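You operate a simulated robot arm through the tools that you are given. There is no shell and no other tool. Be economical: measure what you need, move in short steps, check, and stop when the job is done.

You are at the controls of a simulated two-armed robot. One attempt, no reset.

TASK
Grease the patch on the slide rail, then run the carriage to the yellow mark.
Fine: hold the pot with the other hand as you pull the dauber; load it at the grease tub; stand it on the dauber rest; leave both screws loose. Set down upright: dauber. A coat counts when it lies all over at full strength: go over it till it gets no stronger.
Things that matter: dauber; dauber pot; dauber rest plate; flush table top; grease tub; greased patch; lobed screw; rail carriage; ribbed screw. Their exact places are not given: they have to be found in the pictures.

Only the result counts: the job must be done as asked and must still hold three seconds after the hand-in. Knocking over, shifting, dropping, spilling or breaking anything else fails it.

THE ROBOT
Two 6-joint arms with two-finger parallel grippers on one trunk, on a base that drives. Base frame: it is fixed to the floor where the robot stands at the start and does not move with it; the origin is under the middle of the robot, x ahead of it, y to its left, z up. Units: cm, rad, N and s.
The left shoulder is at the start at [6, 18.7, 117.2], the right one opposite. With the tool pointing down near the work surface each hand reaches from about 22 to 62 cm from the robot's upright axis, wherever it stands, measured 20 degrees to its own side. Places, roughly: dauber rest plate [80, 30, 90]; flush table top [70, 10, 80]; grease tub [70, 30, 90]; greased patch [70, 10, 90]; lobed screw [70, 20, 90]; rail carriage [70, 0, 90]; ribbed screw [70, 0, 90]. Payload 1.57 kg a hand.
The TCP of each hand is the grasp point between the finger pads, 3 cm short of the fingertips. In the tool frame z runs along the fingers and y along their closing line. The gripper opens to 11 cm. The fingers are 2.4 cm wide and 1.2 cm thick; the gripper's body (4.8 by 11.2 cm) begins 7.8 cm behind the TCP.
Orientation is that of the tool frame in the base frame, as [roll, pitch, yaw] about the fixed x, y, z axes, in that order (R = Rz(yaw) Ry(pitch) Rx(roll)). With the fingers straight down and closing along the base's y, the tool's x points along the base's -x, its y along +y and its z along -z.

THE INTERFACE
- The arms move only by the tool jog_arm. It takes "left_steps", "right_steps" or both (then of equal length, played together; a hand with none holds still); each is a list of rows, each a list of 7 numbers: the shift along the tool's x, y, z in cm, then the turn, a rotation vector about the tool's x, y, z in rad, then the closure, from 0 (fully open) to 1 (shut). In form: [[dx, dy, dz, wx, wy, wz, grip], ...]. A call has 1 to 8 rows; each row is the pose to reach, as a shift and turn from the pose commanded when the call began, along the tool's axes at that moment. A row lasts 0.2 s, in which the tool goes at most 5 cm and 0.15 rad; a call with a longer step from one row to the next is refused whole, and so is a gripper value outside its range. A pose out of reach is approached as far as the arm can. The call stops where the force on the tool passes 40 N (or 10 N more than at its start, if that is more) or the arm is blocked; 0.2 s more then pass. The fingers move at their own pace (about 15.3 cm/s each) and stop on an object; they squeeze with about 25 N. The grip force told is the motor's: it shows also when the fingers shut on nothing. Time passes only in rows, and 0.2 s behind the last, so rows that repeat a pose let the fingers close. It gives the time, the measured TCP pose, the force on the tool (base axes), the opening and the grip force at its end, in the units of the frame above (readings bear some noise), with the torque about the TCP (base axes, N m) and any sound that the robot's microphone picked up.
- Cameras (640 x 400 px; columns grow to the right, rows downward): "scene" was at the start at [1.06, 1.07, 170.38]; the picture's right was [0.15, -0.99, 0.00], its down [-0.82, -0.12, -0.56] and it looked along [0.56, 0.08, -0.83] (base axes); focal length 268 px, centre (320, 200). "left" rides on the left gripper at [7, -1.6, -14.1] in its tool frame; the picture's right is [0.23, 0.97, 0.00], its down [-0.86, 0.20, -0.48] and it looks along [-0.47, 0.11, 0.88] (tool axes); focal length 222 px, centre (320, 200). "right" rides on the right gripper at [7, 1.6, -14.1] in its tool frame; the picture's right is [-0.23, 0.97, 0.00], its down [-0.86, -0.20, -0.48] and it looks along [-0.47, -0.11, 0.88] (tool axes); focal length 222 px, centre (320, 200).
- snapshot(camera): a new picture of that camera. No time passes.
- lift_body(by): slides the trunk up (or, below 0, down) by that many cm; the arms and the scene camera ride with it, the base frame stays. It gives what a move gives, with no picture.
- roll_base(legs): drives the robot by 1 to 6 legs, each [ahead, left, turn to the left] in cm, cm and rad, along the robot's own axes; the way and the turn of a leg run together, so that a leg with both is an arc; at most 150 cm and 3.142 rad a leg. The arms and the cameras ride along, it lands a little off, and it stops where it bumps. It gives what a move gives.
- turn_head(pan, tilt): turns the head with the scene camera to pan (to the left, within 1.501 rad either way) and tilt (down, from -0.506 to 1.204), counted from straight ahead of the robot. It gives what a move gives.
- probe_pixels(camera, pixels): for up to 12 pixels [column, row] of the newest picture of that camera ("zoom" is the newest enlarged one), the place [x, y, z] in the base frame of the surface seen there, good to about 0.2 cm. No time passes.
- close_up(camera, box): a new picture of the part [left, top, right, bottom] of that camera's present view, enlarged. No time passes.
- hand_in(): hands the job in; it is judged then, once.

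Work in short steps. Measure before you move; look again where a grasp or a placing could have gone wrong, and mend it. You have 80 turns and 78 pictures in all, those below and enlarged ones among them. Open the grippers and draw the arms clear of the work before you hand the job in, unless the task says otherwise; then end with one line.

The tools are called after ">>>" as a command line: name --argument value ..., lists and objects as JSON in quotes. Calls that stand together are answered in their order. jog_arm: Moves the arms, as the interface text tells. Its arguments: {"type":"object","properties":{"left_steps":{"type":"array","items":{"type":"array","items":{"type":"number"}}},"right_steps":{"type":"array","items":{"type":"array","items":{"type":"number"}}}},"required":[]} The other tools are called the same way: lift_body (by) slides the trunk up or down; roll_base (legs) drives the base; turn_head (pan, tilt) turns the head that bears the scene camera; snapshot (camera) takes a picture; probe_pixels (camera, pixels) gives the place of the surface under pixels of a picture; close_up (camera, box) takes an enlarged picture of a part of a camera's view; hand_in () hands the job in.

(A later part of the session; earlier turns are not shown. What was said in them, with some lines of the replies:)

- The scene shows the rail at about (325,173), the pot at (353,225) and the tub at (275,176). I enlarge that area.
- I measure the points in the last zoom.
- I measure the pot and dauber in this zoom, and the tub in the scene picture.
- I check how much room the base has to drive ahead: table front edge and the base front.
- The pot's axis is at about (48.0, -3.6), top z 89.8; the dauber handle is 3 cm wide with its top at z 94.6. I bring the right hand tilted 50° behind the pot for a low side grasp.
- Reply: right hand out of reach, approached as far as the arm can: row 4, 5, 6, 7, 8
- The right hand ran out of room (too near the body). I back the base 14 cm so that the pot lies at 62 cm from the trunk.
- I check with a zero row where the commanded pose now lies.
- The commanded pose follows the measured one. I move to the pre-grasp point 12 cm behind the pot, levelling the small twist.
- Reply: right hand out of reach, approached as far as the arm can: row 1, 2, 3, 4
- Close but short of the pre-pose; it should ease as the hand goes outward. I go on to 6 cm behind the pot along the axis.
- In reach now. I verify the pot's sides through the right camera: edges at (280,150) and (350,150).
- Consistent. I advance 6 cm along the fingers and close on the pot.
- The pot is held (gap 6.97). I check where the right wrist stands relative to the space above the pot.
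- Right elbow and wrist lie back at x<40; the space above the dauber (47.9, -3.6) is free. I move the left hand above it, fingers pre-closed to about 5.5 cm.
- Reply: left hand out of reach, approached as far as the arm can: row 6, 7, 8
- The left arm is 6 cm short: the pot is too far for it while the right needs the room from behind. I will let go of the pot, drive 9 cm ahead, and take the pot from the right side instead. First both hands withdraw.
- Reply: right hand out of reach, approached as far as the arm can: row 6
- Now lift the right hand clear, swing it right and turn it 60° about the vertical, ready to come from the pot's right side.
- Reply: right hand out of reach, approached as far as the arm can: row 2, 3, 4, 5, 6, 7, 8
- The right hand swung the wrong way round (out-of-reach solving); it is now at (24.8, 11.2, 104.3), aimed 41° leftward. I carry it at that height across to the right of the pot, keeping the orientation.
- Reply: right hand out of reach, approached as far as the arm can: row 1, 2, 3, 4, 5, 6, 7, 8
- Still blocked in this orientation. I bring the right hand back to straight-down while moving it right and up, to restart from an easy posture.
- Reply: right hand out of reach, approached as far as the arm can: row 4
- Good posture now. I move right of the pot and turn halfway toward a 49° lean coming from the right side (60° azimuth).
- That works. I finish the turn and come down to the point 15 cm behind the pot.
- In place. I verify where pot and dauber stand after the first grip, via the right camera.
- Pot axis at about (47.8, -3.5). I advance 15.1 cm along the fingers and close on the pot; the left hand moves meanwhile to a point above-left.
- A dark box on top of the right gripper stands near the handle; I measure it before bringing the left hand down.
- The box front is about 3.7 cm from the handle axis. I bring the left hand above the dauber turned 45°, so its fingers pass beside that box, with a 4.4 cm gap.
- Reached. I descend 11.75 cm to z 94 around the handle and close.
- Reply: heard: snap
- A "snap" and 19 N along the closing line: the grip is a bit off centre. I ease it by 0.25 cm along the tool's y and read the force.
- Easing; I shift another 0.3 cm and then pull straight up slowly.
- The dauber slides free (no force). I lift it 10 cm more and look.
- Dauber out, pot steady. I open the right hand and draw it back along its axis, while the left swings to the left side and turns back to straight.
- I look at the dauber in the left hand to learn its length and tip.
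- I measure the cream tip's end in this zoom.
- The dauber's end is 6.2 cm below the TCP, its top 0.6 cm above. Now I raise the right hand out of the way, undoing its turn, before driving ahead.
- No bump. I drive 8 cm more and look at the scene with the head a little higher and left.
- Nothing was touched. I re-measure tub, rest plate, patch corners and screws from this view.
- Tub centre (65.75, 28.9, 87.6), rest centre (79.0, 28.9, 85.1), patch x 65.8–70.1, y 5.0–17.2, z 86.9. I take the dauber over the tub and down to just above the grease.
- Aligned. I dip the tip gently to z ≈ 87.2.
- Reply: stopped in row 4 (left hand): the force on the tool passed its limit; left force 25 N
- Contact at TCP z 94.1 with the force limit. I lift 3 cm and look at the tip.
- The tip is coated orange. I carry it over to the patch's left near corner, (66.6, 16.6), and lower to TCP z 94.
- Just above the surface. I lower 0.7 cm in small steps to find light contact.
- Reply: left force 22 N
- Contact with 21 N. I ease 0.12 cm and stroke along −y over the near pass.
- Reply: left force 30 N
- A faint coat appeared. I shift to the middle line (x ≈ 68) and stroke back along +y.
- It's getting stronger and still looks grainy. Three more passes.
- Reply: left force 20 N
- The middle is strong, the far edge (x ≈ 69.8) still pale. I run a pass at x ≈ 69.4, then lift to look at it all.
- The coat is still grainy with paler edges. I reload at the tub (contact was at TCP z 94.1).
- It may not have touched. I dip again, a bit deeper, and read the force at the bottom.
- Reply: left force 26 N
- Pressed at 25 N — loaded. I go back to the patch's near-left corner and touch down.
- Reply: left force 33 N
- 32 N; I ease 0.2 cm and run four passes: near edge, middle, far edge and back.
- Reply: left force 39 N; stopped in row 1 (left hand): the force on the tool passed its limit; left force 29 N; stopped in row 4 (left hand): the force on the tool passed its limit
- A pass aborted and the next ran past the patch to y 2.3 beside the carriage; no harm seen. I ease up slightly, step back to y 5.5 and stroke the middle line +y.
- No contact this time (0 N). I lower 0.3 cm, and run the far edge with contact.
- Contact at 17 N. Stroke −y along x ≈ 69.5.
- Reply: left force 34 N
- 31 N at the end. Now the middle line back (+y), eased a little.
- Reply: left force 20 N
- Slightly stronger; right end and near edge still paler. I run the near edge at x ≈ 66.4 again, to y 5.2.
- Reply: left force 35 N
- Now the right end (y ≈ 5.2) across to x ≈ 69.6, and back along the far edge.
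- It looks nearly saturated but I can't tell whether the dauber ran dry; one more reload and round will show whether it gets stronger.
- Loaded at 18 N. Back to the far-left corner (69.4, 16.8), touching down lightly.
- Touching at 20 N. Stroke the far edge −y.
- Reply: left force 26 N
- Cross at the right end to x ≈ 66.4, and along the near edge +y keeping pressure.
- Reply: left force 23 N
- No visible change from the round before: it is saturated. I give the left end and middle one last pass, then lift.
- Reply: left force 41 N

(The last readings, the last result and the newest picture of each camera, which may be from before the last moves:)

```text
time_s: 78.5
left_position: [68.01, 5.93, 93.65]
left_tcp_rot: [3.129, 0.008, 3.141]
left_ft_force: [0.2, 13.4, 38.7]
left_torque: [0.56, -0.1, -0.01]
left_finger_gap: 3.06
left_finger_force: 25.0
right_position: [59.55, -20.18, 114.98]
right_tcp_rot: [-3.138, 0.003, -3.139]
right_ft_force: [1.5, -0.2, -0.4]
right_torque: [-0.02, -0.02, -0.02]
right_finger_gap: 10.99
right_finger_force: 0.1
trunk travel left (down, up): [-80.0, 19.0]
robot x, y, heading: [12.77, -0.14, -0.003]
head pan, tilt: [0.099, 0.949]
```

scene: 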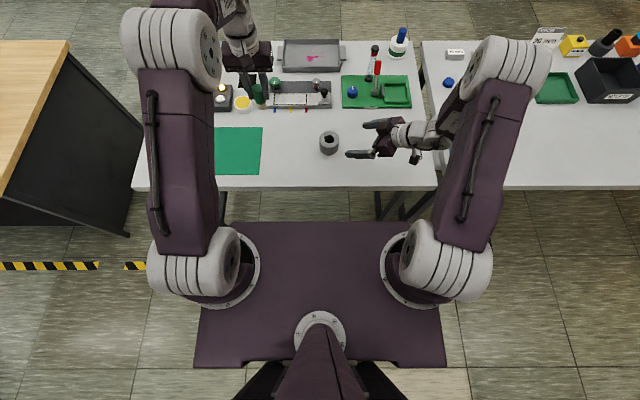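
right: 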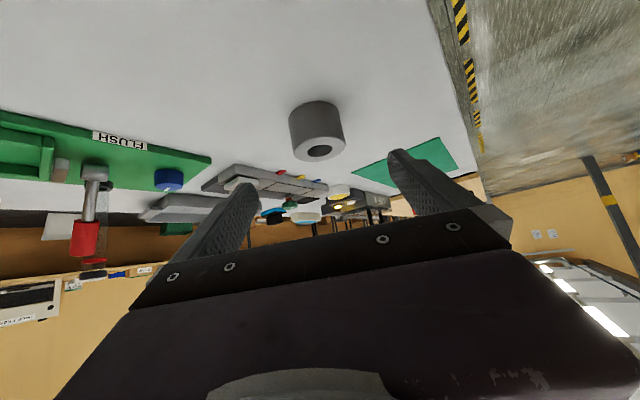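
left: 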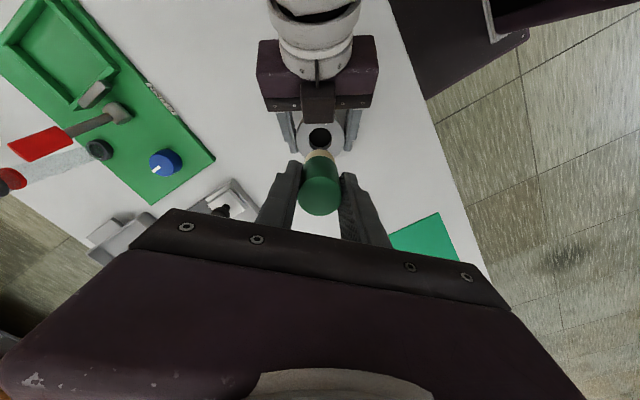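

Now I lift the dauber high toward the rest side; the rest plate at (79, 28.9) needs the base about 8 cm further.

>>> jog_arm --left_steps '[[0, 0, -3, 0, 0, 0, 0.95], [0, 1, -7.5, 0, 0, 0, 0.95], [0.3, 5, -9, 0, 0, 0, 0.95], [0.6, 9.5, -10.5, 0, 0, 0, 0.95], [1, 14, -12, 0, 0, 0, 0.95], [1.4, 18.5, -12.5, 0, 0, 0, 0.95], [1.8, 22, -13, 0, 0, 0, 0.95]]'

>>> roll_base --legs '[[8, 0, 0]]'

>>> snapshot --camera "scene"

```text
time_s: 80.1
left_position: [66.69, 27.62, 106.68]
left_tcp_rot: [3.129, 0.001, 3.139]
left_ft_force: [-0.1, -0.3, -1.6]
left_torque: [-0.03, 0.01, 0.01]
left_finger_gap: 3.02
left_finger_force: 25.2
right_position: [60.11, -20.22, 114.84]
right_tcp_rot: [-3.139, 0.001, -3.139]
right_ft_force: [0.4, 0.3, 0.4]
right_torque: [-0.03, 0.02, -0.03]
right_finger_gap: 11.0
right_finger_force: 0.0
trunk travel left (down, up): [-80.0, 19.0]
robot x, y, heading: [12.78, 0.22, -0.005]
head pan, tilt: [0.099, 0.949]
```

```text
time_s: 81.2
left_position: [74.51, 27.35, 106.86]
left_tcp_rot: [3.13, 0.005, 3.141]
left_ft_force: [-0.3, -0.8, 0.0]
left_torque: [-0.01, 0.01, -0.01]
left_finger_gap: 3.04
left_finger_force: 24.6
right_position: [67.72, -20.33, 115.15]
right_tcp_rot: [-3.139, 0.004, -3.139]
right_ft_force: [0.4, -0.3, 0.3]
right_torque: [0.03, -0.08, 0.02]
right_finger_gap: 10.99
right_finger_force: 0.0
trunk travel left (down, up): [-80.0, 19.0]
robot x, y, heading: [20.95, -0.15, -0.005]
head pan, tilt: [0.099, 0.949]
```

```text
29 pictures are left
```

scene: 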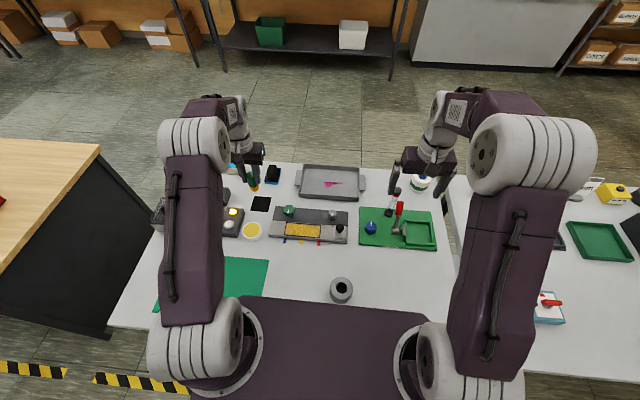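

Clear. I move over the rest centre and lower to 1 cm above the plate.

>>> jog_arm --left_steps '[[-1.5, 0.5, 2, 0, 0, 0, 0.95], [-3, 1, 4, 0, 0, 0, 0.95], [-4.5, 1.5, 6, 0, 0, 0, 0.95], [-4.5, 1.5, 9, 0, 0, 0, 0.95], [-4.5, 1.5, 12, 0, 0, 0, 0.95], [-4.5, 1.5, 14, 0, 0, 0, 0.95]]'

>>> close_up --camera "scene" --box '[230, 175, 294, 215]'

>>> snapshot --camera "left"

```text
time_s: 82.6
left_position: [79.3, 29.2, 92.61]
left_tcp_rot: [3.129, 0.0, 3.14]
left_ft_force: [-0.3, -0.1, -0.8]
left_torque: [-0.03, 0.0, -0.05]
left_finger_gap: 3.04
left_finger_force: 25.4
left hand out of reach, approached as far as the arm can: row 6
right_position: [68.28, -20.33, 114.83]
right_tcp_rot: [-3.139, -0.003, -3.14]
right_ft_force: [0.2, -0.7, 0.7]
right_torque: [0.01, -0.01, 0.0]
right_finger_gap: 10.97
right_finger_force: 0.0
trunk travel left (down, up): [-80.0, 19.0]
robot x, y, heading: [21.46, -0.57, 0.003]
head pan, tilt: [0.099, 0.949]
```

```text
10.00 times, centred on (262, 195) of scene
```

zoom: 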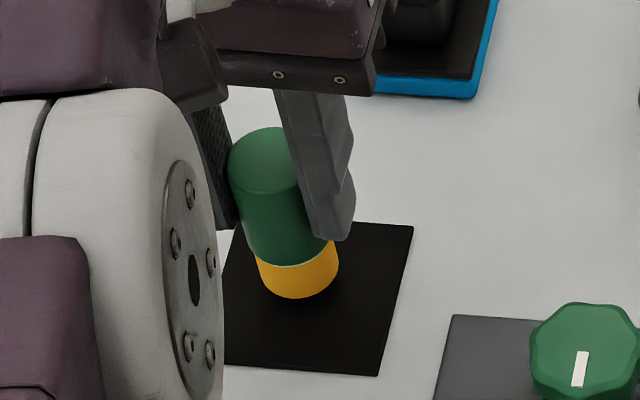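

```text
27 pictures are left
```

left: 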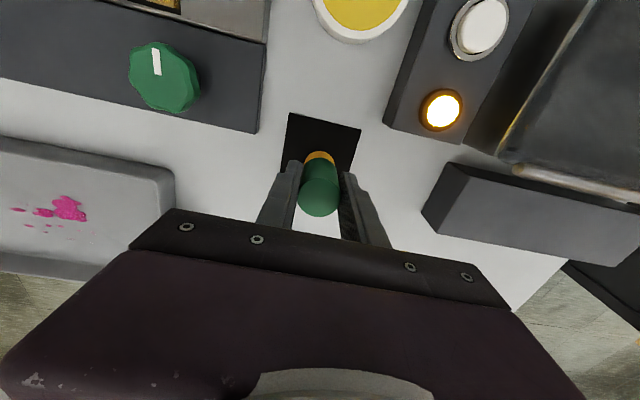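

At the reach edge; I come back 1 cm in x (78.3, still mid-plate) and lower until light contact.

>>> jog_arm --left_steps '[[1, -0.2, 0.2, 0, 0, 0, 0.95], [1, -0.2, 0.6, 0, 0, 0, 0.95], [1, -0.2, 0.8, 0, 0, 0, 0.95], [1, -0.2, 0.9, 0, 0, 0, 0.95]]'

```text
time_s: 83.6
left_position: [78.65, 29.17, 91.99]
left_tcp_rot: [3.127, 0.004, 3.141]
left_ft_force: [3.0, 3.5, 11.4]
left_torque: [0.08, -0.27, 0.03]
left_finger_gap: 3.06
left_finger_force: 25.4
left hand out of reach, approached as far as the arm can: row 1, 2, 3, 4
right_position: [67.9, -20.36, 115.04]
right_tcp_rot: [-3.139, 0.003, -3.138]
right_ft_force: [-0.1, 0.0, 0.5]
right_torque: [0.0, -0.01, -0.01]
right_finger_gap: 10.99
right_finger_force: 0.0
trunk travel left (down, up): [-80.0, 19.0]
robot x, y, heading: [21.09, -0.34, -0.009]
head pan, tilt: [0.099, 0.949]
```

It stands with 11 N contact. I open the fingers gently and draw straight up.

>>> jog_arm --left_steps '[[0, 0, 0, 0, 0, 0, 0.7], [0, 0, 0, 0, 0, 0, 0.62], [0, 0, 0, 0, 0, 0, 0.55], [0, 0, 0, 0, 0, 0, 0.55], [0, 0, -2, 0, 0, 0, 0.55], [0, 0, -5, 0, 0, 0, 0.55], [0, 0, -9, 0, 0, 0, 0.55]]'

>>> snapshot --camera "left"

```text
time_s: 85.2
left_position: [79.68, 29.37, 100.47]
left_tcp_rot: [3.129, -0.002, 3.139]
left_ft_force: [0.1, 0.0, 0.2]
left_torque: [0.03, -0.02, -0.02]
left_finger_gap: 4.96
left_finger_force: 0.1
left hand out of reach, approached as far as the arm can: row 5, 6, 7
right_position: [68.17, -20.43, 114.91]
right_tcp_rot: [3.142, 0.001, -3.139]
right_ft_force: [0.5, -0.4, 0.0]
right_torque: [0.0, 0.01, 0.01]
right_finger_gap: 11.02
right_finger_force: 0.1
trunk travel left (down, up): [-80.0, 19.0]
robot x, y, heading: [20.65, -0.22, -0.004]
head pan, tilt: [0.099, 0.949]
```

```text
26 pictures are left
```

left: 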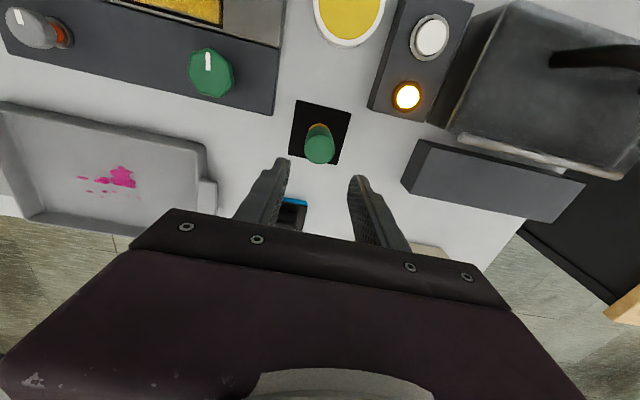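

The dauber stands upright on the plate. I raise the left hand and draw it back, then look at rail and screws.

>>> jog_arm --left_steps '[[1, 0, -3, 0, 0, 0, 0.55], [4, 0, -6, 0, 0, 0, 0.55], [8, 0.5, -9, 0, 0, 0, 0.55], [12, 1, -12, 0, 0, 0, 0.55]]'

>>> close_up --camera "scene" --box '[240, 190, 368, 270]'

>>> close_up --camera "scene" --box '[272, 195, 352, 245]'

```text
refused: row 3 steps farther than a row can; nothing moved
```

```text
5.00 times, centred on (304, 230) of scene
```

zoom: 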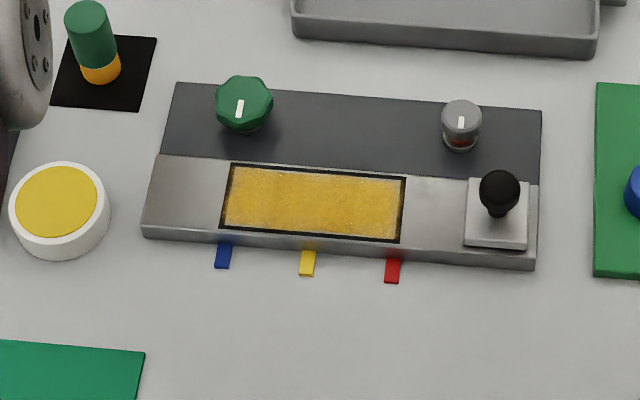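

```text
8.00 times, centred on (312, 220) of scene
```

zoom: 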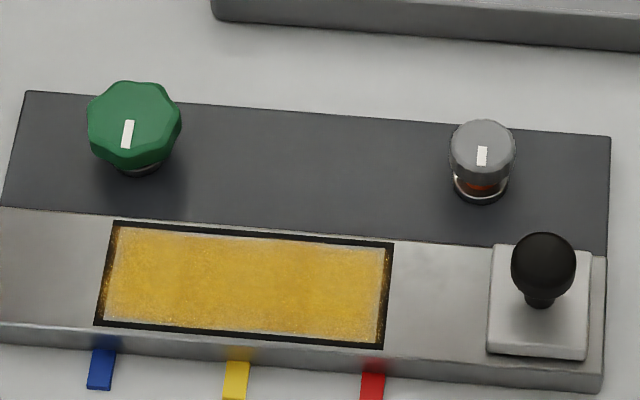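

The coat looks even to the edges; dauber stands on its rest. I repeat the withdrawal with shorter steps, toward above the carriage.

>>> jog_arm --left_steps '[[0.5, 0, -3, 0, 0, 0, 0.55], [3, -1, -6, 0, 0, 0, 0.55], [6, -3, -8, 0, 0, 0, 0.55], [8, -7, -8, 0, 0, 0, 0.55], [9.5, -11.3, -8, 0, 0, 0, 0.55], [10.5, -15.8, -8, 0, 0, 0, 0.55], [11, -20.3, -7, 0, 0, 0, 0.55], [11.3, -25, -6, 0, 0, 0, 0.55]]'

>>> close_up --camera "scene" --box '[272, 195, 352, 245]'

>>> snapshot --camera "left"

```text
time_s: 87.0
left_position: [75.43, 9.88, 120.36]
left_tcp_rot: [3.117, -0.058, -3.141]
left_ft_force: [0.0, -0.1, 0.0]
left_torque: [0.03, -0.01, -0.02]
left_finger_gap: 4.98
left_finger_force: 0.0
left hand out of reach, approached as far as the arm can: row 1, 2, 3, 4, 5, 6, 7, 8
right_position: [67.88, -20.66, 114.87]
right_tcp_rot: [3.139, 0.001, 3.141]
right_ft_force: [-0.2, 0.1, 0.2]
right_torque: [0.05, -0.02, -0.03]
right_finger_gap: 11.01
right_finger_force: 0.1
trunk travel left (down, up): [-80.0, 19.0]
robot x, y, heading: [20.39, -0.3, -0.005]
head pan, tilt: [0.099, 0.949]
```

```text
8.00 times, centred on (312, 220) of scene
```

zoom: 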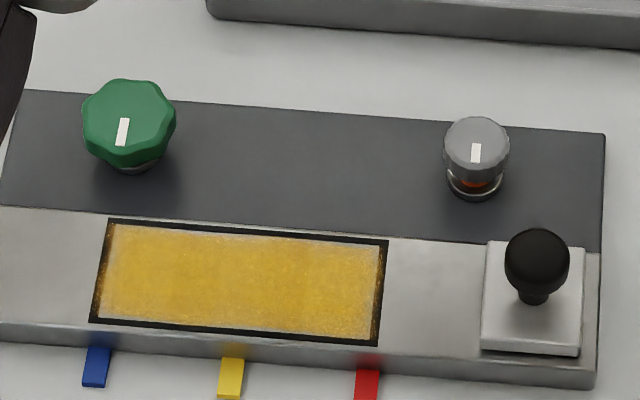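

```text
22 pictures are left
```

left: 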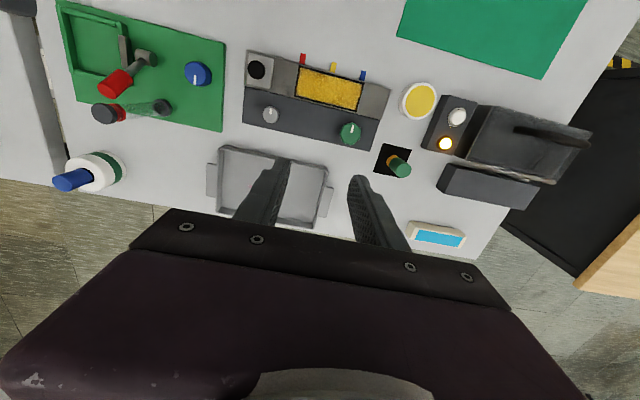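

The left hand is at (75.4, 9.9, 120), slightly tilted. I level it and go to 8 cm above the carriage knob (68.2, -1.8).

>>> jog_arm --left_steps '[[1.2, -2, 3.3, 0.004, -0.01, 0, 0.55], [2.4, -4, 6.6, 0.008, -0.02, 0, 0.55], [3.6, -6, 10, 0.012, -0.03, 0, 0.55], [4.8, -8, 13.3, 0.016, -0.04, 0, 0.55], [6, -10, 16.6, 0.02, -0.05, 0, 0.55], [7.2, -11.7, 20, 0.025, -0.058, 0, 0.55]]'

>>> snapshot --camera "left"

```text
time_s: 88.4
left_position: [69.7, -3.14, 121.87]
left_tcp_rot: [3.094, -0.095, -3.141]
left_ft_force: [-0.4, -0.6, 0.1]
left_torque: [0.0, -0.02, 0.01]
left_finger_gap: 4.94
left_finger_force: 0.0
left hand out of reach, approached as far as the arm can: row 1, 2, 3, 4, 5, 6
right_position: [68.05, -20.65, 114.88]
right_tcp_rot: [-3.141, 0.002, -3.141]
right_ft_force: [0.1, 0.1, 0.5]
right_torque: [-0.01, 0.01, 0.0]
right_finger_gap: 10.98
right_finger_force: 0.0
trunk travel left (down, up): [-80.0, 19.0]
robot x, y, heading: [20.72, -0.63, -0.005]
head pan, tilt: [0.099, 0.949]
```

```text
21 pictures are left
```

left: 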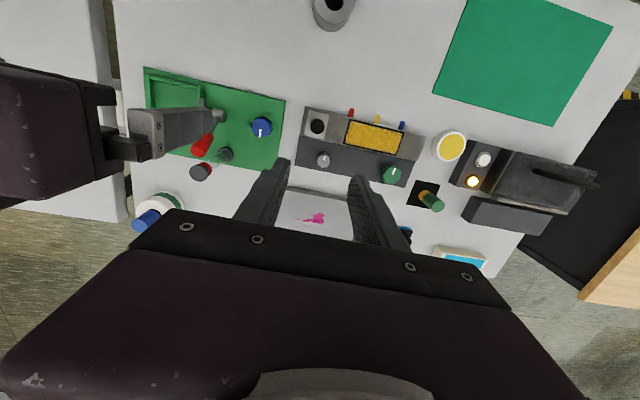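

It isn't descending — the arm seems caught in an odd posture. I look at it in the scene view.

>>> snapshot --camera "scene"

```text
20 pictures are left
```

scene: 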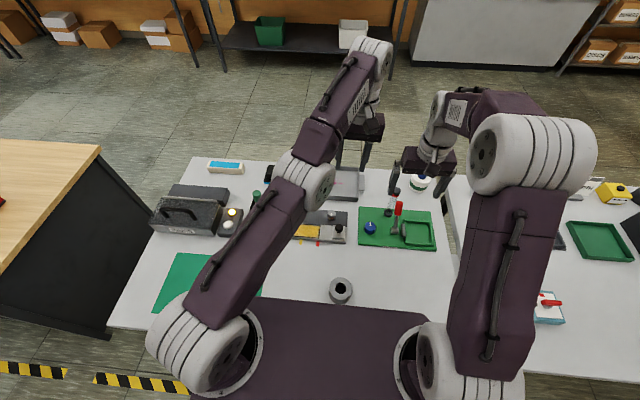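

The left arm is nearly straight (elbow singular). I pull it back toward its shoulder to re-bend the elbow.

>>> jog_arm --left_steps '[[2, 2, 0, 0, 0, 0, 0.55], [4, 4, 0, 0, 0, 0, 0.55], [6, 6, 0, 0, 0, 0, 0.55], [8, 8, 0, 0, 0, 0, 0.55], [10, 10, 0, 0, 0, 0, 0.55], [12, 12, 0, 0, 0, 0, 0.55]]'

```text
time_s: 89.8
left_position: [72.51, 3.88, 122.37]
left_tcp_rot: [3.097, -0.096, 3.142]
left_ft_force: [0.5, -0.7, 1.1]
left_torque: [0.01, 0.05, 0.0]
left_finger_gap: 4.92
left_finger_force: 0.1
left hand out of reach, approached as far as the arm can: row 1, 2, 3, 4, 5, 6
right_position: [68.16, -20.24, 114.89]
right_tcp_rot: [-3.141, -0.001, -3.141]
right_ft_force: [0.0, -0.5, -1.0]
right_torque: [-0.01, -0.01, -0.02]
right_finger_gap: 11.0
right_finger_force: 0.0
trunk travel left (down, up): [-80.0, 19.0]
robot x, y, heading: [20.91, -0.16, -0.007]
head pan, tilt: [0.099, 0.949]
```

It only swings on its reach sphere. I try pure downward steps, which should fold the elbow the right way (nothing is below until z 95).

>>> jog_arm --left_steps '[[-1, 0, 4.8, 0, 0.05, 0, 0.55], [-2, 0, 9.6, 0, 0.095, 0, 0.55], [-2, 0, 14, 0, 0.095, 0, 0.55]]'

```text
time_s: 90.6
left_position: [73.88, 5.07, 107.61]
left_tcp_rot: [3.096, -0.194, -3.137]
left_ft_force: [0.3, 0.1, -0.6]
left_torque: [0.01, 0.0, 0.01]
left_finger_gap: 4.95
left_finger_force: 0.0
left hand out of reach, approached as far as the arm can: row 2
right_position: [68.21, -20.25, 114.82]
right_tcp_rot: [-3.14, 0.001, -3.141]
right_ft_force: [0.2, 0.2, -0.2]
right_torque: [-0.01, 0.0, 0.01]
right_finger_gap: 10.98
right_finger_force: 0.1
trunk travel left (down, up): [-80.0, 19.0]
robot x, y, heading: [20.67, 0.05, -0.002]
head pan, tilt: [0.099, 0.949]
```

It freed itself (last row was reached). Now I level it and go above the knob (68.2, -1.8, 101).

>>> jog_arm --left_steps '[[1.1, -1.65, 2, 0.011, -0.05, 0, 0.55], [2.2, -3.3, 4, 0.022, -0.1, 0, 0.55], [3.3, -5, 6, 0.033, -0.145, 0, 0.55], [4.3, -6.6, 7.9, 0.045, -0.194, 0, 0.55]]'

>>> close_up --camera "scene" --box '[272, 195, 352, 245]'

>>> probe_pixels --camera "zoom" --pixels '[[535, 240], [535, 262], [510, 262], [562, 262], [535, 285], [484, 345], [580, 352], [490, 250]]'

```text
time_s: 91.6
left_position: [76.77, 0.86, 106.45]
left_tcp_rot: [3.132, -0.036, -3.14]
left_ft_force: [-1.0, 0.0, 0.0]
left_torque: [-0.03, -0.03, 0.01]
left_finger_gap: 4.95
left_finger_force: 0.0
left hand out of reach, approached as far as the arm can: row 1, 2, 3, 4
right_position: [68.05, -20.46, 114.88]
right_tcp_rot: [-3.14, -0.001, -3.14]
right_ft_force: [0.0, -0.5, 0.0]
right_torque: [0.0, 0.01, -0.02]
right_finger_gap: 10.99
right_finger_force: 0.1
trunk travel left (down, up): [-80.0, 19.0]
robot x, y, heading: [20.96, -0.12, -0.001]
head pan, tilt: [0.099, 0.949]
```

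```text
8.00 times, centred on (312, 220) of scene
```

zoom: 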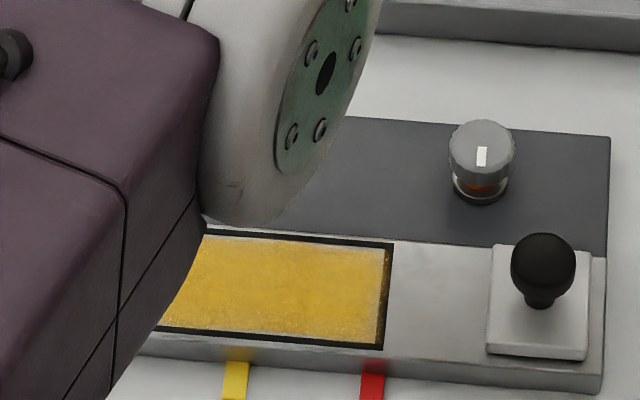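

```text
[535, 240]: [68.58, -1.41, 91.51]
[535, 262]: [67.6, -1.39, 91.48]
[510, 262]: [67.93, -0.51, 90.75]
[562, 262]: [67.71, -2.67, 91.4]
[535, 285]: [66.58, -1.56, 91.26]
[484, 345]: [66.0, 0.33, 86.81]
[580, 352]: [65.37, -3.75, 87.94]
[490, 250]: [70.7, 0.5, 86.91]
```

The elbow snaps straight again, so the left arm keeps to its sphere. I'll use the right hand for the carriage instead (its elbow is well bent) and swing the left away along the sphere, high over the table's left side.

>>> jog_arm --left_steps '[[-0.8, 4.8, -1, 0, 0, 0, 0.55], [-1.9, 9.6, -2, 0, 0, 0, 0.55], [-2.7, 14.4, -3, 0, 0, 0, 0.55], [-3, 19.2, -4, 0, 0, 0, 0.55], [-2.7, 24, -5, 0, 0, 0, 0.55], [-1.8, 28.7, -6, 0, 0, 0, 0.55], [-0.5, 33.3, -7, 0, 0, 0, 0.55], [1, 37.5, -8, 0, 0, 0, 0.55]]'

```text
refused: row 2 steps farther than a row can; nothing moved
```

That step was a hair too long; I shorten it.

>>> jog_arm --left_steps '[[-0.7, 4.5, -1, 0, 0, 0, 0.55], [-1.6, 9, -2, 0, 0, 0, 0.55], [-2.4, 13.5, -3, 0, 0, 0, 0.55], [-2.8, 18, -4, 0, 0, 0, 0.55], [-2.6, 22.5, -5, 0, 0, 0, 0.55], [-1.9, 27, -6, 0, 0, 0, 0.55], [-0.7, 31.4, -7, 0, 0, 0, 0.55], [0.8, 35.7, -8, 0, 0, 0, 0.55]]'

>>> snapshot --camera "scene"

```text
time_s: 93.4
left_position: [76.29, 37.0, 114.31]
left_tcp_rot: [-3.141, 0.003, 3.14]
left_ft_force: [-0.8, -0.1, 0.3]
left_torque: [-0.03, 0.0, 0.01]
left_finger_gap: 4.95
left_finger_force: 0.0
left hand out of reach, approached as far as the arm can: row 1, 2, 3, 4, 5, 6, 7, 8
right_position: [68.01, -20.26, 114.8]
right_tcp_rot: [-3.139, 0.001, -3.14]
right_ft_force: [-0.1, -0.2, -0.5]
right_torque: [-0.02, 0.0, 0.01]
right_finger_gap: 10.98
right_finger_force: 0.1
trunk travel left (down, up): [-80.0, 19.0]
robot x, y, heading: [21.05, -0.06, -0.003]
head pan, tilt: [0.099, 0.949]
```

```text
18 pictures are left
```

scene: 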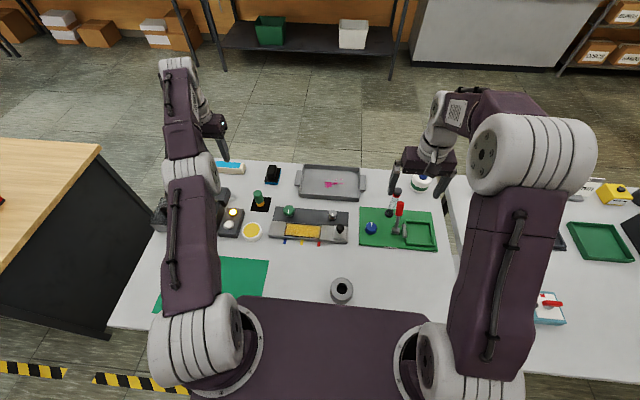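

Left is clear. The right hand now goes laterally at height to above the knob (67.7, -1.6), then down to z 101.

>>> jog_arm --right_steps '[[0.05, 4.6, 0, 0, 0, 0, 0.2], [0.1, 9.2, 0, 0, 0, 0, 0.4], [0.2, 13.8, 0.5, 0, 0, 0, 0.5], [0.3, 18.6, 1.5, 0, 0, 0, 0.5], [0.3, 18.6, 5.5, 0, 0, 0, 0.5], [0.3, 18.6, 9.5, 0, 0, 0, 0.5], [0.3, 18.6, 13.8, 0, 0, 0, 0.5]]'

>>> close_up --camera "scene" --box '[296, 195, 376, 245]'

>>> snapshot --camera "right"

```text
time_s: 95.0
left_position: [76.46, 36.9, 114.21]
left_tcp_rot: [-3.141, 0.002, -3.14]
left_ft_force: [0.6, 0.3, -0.7]
left_torque: [0.03, 0.04, -0.02]
left_finger_gap: 4.96
left_finger_force: 0.0
right_position: [67.93, -1.61, 100.85]
right_tcp_rot: [-3.14, 0.0, -3.139]
right_ft_force: [0.5, -0.2, 0.0]
right_torque: [-0.07, 0.02, 0.01]
right_finger_gap: 5.5
right_finger_force: 0.0
trunk travel left (down, up): [-80.0, 19.0]
robot x, y, heading: [21.0, -0.01, 0.0]
head pan, tilt: [0.099, 0.949]
```

```text
8.00 times, centred on (336, 220) of scene
```

zoom: 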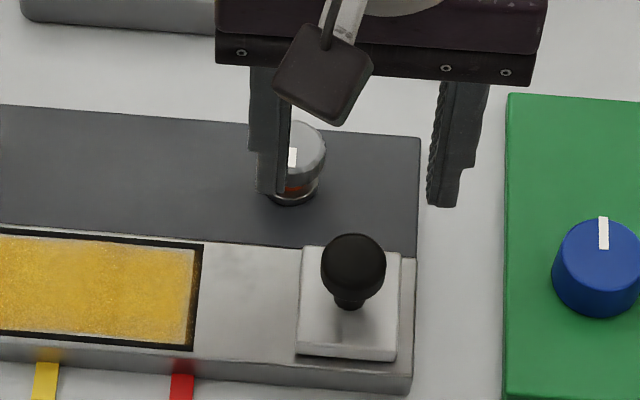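

```text
16 pictures are left
```

right: 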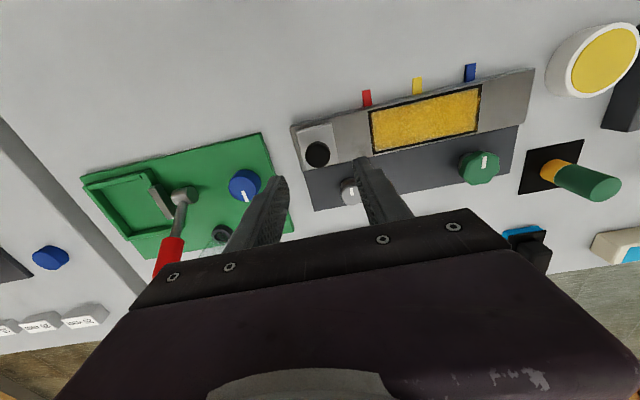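

I descend to z 92 astride the knob and close gently.

>>> jog_arm --right_steps '[[0.1, 0, 3, 0, 0, 0, 0.5], [0.1, 0, 6, 0, 0, 0, 0.5], [0.1, 0, 8.9, 0, 0, 0, 0.5], [0.1, 0, 8.9, 0, 0, 0, 0.65], [0.1, 0, 8.9, 0, 0, 0, 0.8], [0.1, 0, 8.9, 0, 0, 0, 0.95], [0.1, 0, 8.9, 0, 0, 0, 0.95]]'

>>> close_up --camera "right" --box '[220, 90, 420, 215]'

```text
time_s: 96.6
left_position: [76.41, 36.87, 114.25]
left_tcp_rot: [-3.14, 0.003, -3.14]
left_ft_force: [0.2, -0.5, 0.0]
left_torque: [0.01, -0.03, 0.02]
left_finger_gap: 4.92
left_finger_force: 0.0
right_position: [67.74, -1.87, 92.14]
right_tcp_rot: [-3.141, 0.0, -3.137]
right_ft_force: [-0.5, -0.2, -5.0]
right_torque: [0.09, -1.1, -0.01]
right_finger_gap: 2.78
right_finger_force: 38.3
trunk travel left (down, up): [-80.0, 19.0]
robot x, y, heading: [20.73, 0.28, -0.002]
head pan, tilt: [0.099, 0.949]
```

```text
3.20 times, centred on (320, 152) of right
```

zoom: 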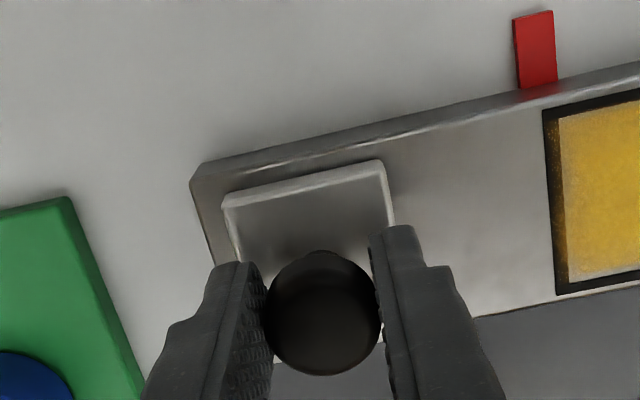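

Knob gripped (gap 2.8). I test with a short pull of 1.5 cm along +y.

>>> jog_arm --right_steps '[[0, 0.5, 0, 0, 0, 0, 0.95], [0, 1, 0, 0, 0, 0, 0.95], [0, 1.5, 0, 0, 0, 0, 0.95]]'

```text
time_s: 97.4
left_position: [76.53, 36.87, 114.34]
left_tcp_rot: [-3.141, 0.0, -3.14]
left_ft_force: [0.6, 0.7, -0.1]
left_torque: [-0.02, 0.01, 0.01]
left_finger_gap: 4.95
left_finger_force: 0.0
right_position: [67.8, -0.22, 92.12]
right_tcp_rot: [-3.14, -0.002, -3.141]
right_ft_force: [3.7, -2.7, 1.6]
right_torque: [-0.06, 1.07, 0.01]
right_finger_gap: 2.77
right_finger_force: 37.9
trunk travel left (down, up): [-80.0, 19.0]
robot x, y, heading: [20.87, -0.26, -0.007]
head pan, tilt: [0.099, 0.949]
```

It slides freely with 3 N, so the screws are loose. I run it on to y ≈ 11.1, the yellow mark.

>>> jog_arm --right_steps '[[0.03, 1.8, 0, 0, 0, 0, 0.95], [0.05, 3.6, 0, 0, 0, 0, 0.95], [0.08, 5.4, 0, 0, 0, 0, 0.95], [0.1, 7.2, 0, 0, 0, 0, 0.95], [0.12, 8.9, 0, 0, 0, 0, 0.95], [0.14, 10.3, 0, 0, 0, 0, 0.95], [0.15, 11.2, 0, 0, 0, 0, 0.95], [0.15, 11.2, 0, 0, 0, 0, 0.95]]'

>>> close_up --camera "right" --box '[220, 90, 420, 215]'

>>> close_up --camera "scene" --box '[264, 195, 344, 245]'

```text
time_s: 99.2
left_position: [76.51, 36.78, 114.2]
left_tcp_rot: [-3.142, 0.002, -3.14]
left_ft_force: [0.9, 0.4, 0.1]
left_torque: [-0.01, -0.04, 0.01]
left_finger_gap: 4.93
left_finger_force: 0.0
right_position: [67.63, 11.06, 92.03]
right_tcp_rot: [3.14, 0.002, -3.14]
right_ft_force: [12.7, -0.9, 10.5]
right_torque: [-0.08, 0.61, -0.02]
right_finger_gap: 2.75
right_finger_force: 38.1
trunk travel left (down, up): [-80.0, 19.0]
robot x, y, heading: [21.1, 0.14, -0.01]
head pan, tilt: [0.099, 0.949]
```

```text
3.20 times, centred on (320, 152) of right
```

zoom: 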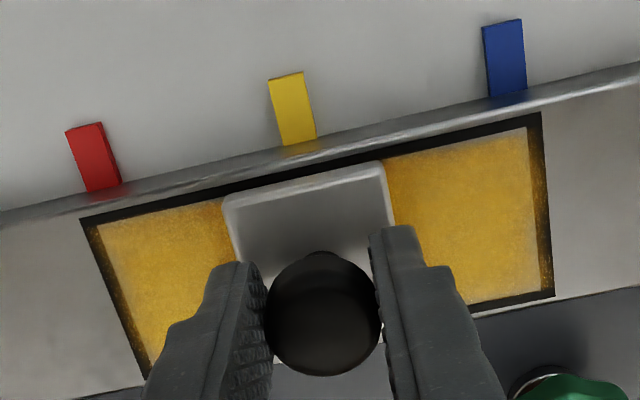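

```text
8.00 times, centred on (304, 220) of scene
```

zoom: 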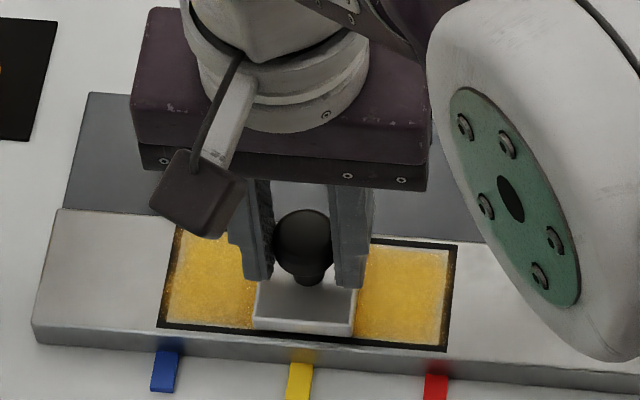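

I measure the carriage's front corners against the yellow tab.

>>> probe_pixels --camera "zoom" --pixels '[[256, 320], [351, 328], [303, 325], [300, 380], [290, 380], [310, 380], [304, 364], [163, 325], [446, 346]]'

```text
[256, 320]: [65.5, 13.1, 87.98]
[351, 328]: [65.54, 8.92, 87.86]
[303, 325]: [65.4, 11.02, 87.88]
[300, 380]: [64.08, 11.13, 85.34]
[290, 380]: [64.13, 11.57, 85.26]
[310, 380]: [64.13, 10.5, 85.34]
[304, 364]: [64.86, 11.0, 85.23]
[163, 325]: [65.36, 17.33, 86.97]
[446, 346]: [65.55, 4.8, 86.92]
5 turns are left
```

Carriage centre y 11.01 against mark 11.05: on the mark. I open the right hand, rise straight up, and draw back.

>>> jog_arm --right_steps '[[0, 0, 0, 0, 0, 0, 0.7], [0, 0, 0, 0, 0, 0, 0.55], [0, 0, 0, 0, 0, 0, 0.5], [0, 0, -3, 0, 0, 0, 0.5], [0, 0, -7.5, 0, 0, 0, 0.5], [0, 0, -12, 0, 0, 0, 0.3], [0, -4, -14, 0, 0, 0, 0.1], [0, -8.5, -15, 0, 0, 0, 0]]' --left_steps '[[0, 0, 0, 0, 0, 0, 0.5], [0, 0, 0, 0, 0, 0, 0.4], [0, 0, 0, 0, 0, 0, 0.2], [0, 0, 0, 0, 0, 0, 0], [0, 0, 0, 0, 0, 0, 0], [0, 0, 0, 0, 0, 0, 0], [0, 0, 0, 0, 0, 0, 0], [0, 0, 0, 0, 0, 0, 0]]'

>>> close_up --camera "scene" --box '[240, 180, 368, 260]'

>>> probe_pixels --camera "zoom" --pixels '[[307, 251], [278, 241], [339, 246]]'

```text
time_s: 101.0
left_position: [76.36, 36.74, 114.29]
left_tcp_rot: [-3.141, 0.004, -3.14]
left_ft_force: [0.3, 0.1, 0.5]
left_torque: [0.03, 0.02, 0.01]
left_finger_gap: 11.0
left_finger_force: 0.1
right_position: [67.3, 2.11, 106.98]
right_tcp_rot: [3.141, 0.001, -3.138]
right_ft_force: [0.2, -0.8, 0.4]
right_torque: [0.04, 0.01, -0.03]
right_finger_gap: 10.99
right_finger_force: 0.1
trunk travel left (down, up): [-80.0, 19.0]
robot x, y, heading: [20.9, -0.25, -0.005]
head pan, tilt: [0.099, 0.949]
```

```text
5.00 times, centred on (304, 220) of scene
```

zoom: 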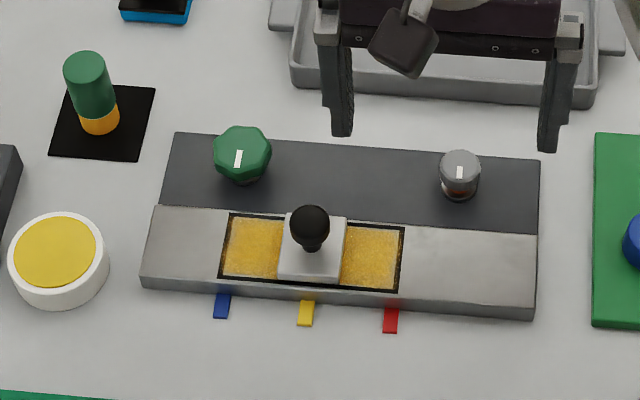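

```text
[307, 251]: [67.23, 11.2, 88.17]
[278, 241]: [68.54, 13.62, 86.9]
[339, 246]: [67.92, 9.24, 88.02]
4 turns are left
```

The carriage stays on the yellow mark, the dauber upright on its rest, both screws loose. I draw the right hand fully clear to the right.

>>> jog_arm --right_steps '[[0, -4, -2, 0, 0, 0, 0], [0, -8, -4, 0, 0, 0, 0], [0, -12, -6, 0, 0, 0, 0], [0, -16, -7, 0, 0, 0, 0], [0, -20, -8, 0, 0, 0, 0]]'

>>> snapshot --camera "scene"

```text
time_s: 102.2
left_position: [76.41, 36.69, 114.36]
left_tcp_rot: [3.141, 0.004, -3.139]
left_ft_force: [0.4, 0.2, -0.8]
left_torque: [0.0, 0.01, -0.01]
left_finger_gap: 11.01
left_finger_force: 0.0
right_position: [67.4, -17.43, 115.1]
right_tcp_rot: [-3.141, 0.0, -3.138]
right_ft_force: [0.3, -0.3, 0.4]
right_torque: [0.03, 0.0, 0.03]
right_finger_gap: 11.01
right_finger_force: 0.1
trunk travel left (down, up): [-80.0, 19.0]
robot x, y, heading: [21.09, 0.24, -0.002]
head pan, tilt: [0.099, 0.949]
```

```text
11 pictures are left
3 turns are left
```

scene: 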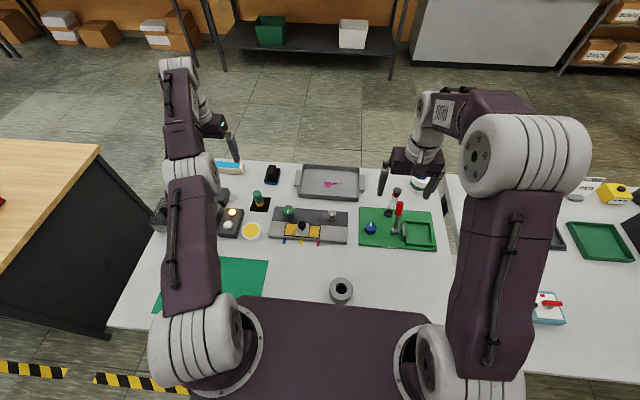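

All is in place and both hands are open and clear; I hand the job in.

>>> hand_in

```text
The job is handed in.
```

The patch is greased, the dauber stands upright on its rest, and the carriage is on the yellow mark (centre y 11.0, mark 11.05). I judged the coat at full strength by eye. I left the screws as found; I took them to be loose because the carriage slid freely.
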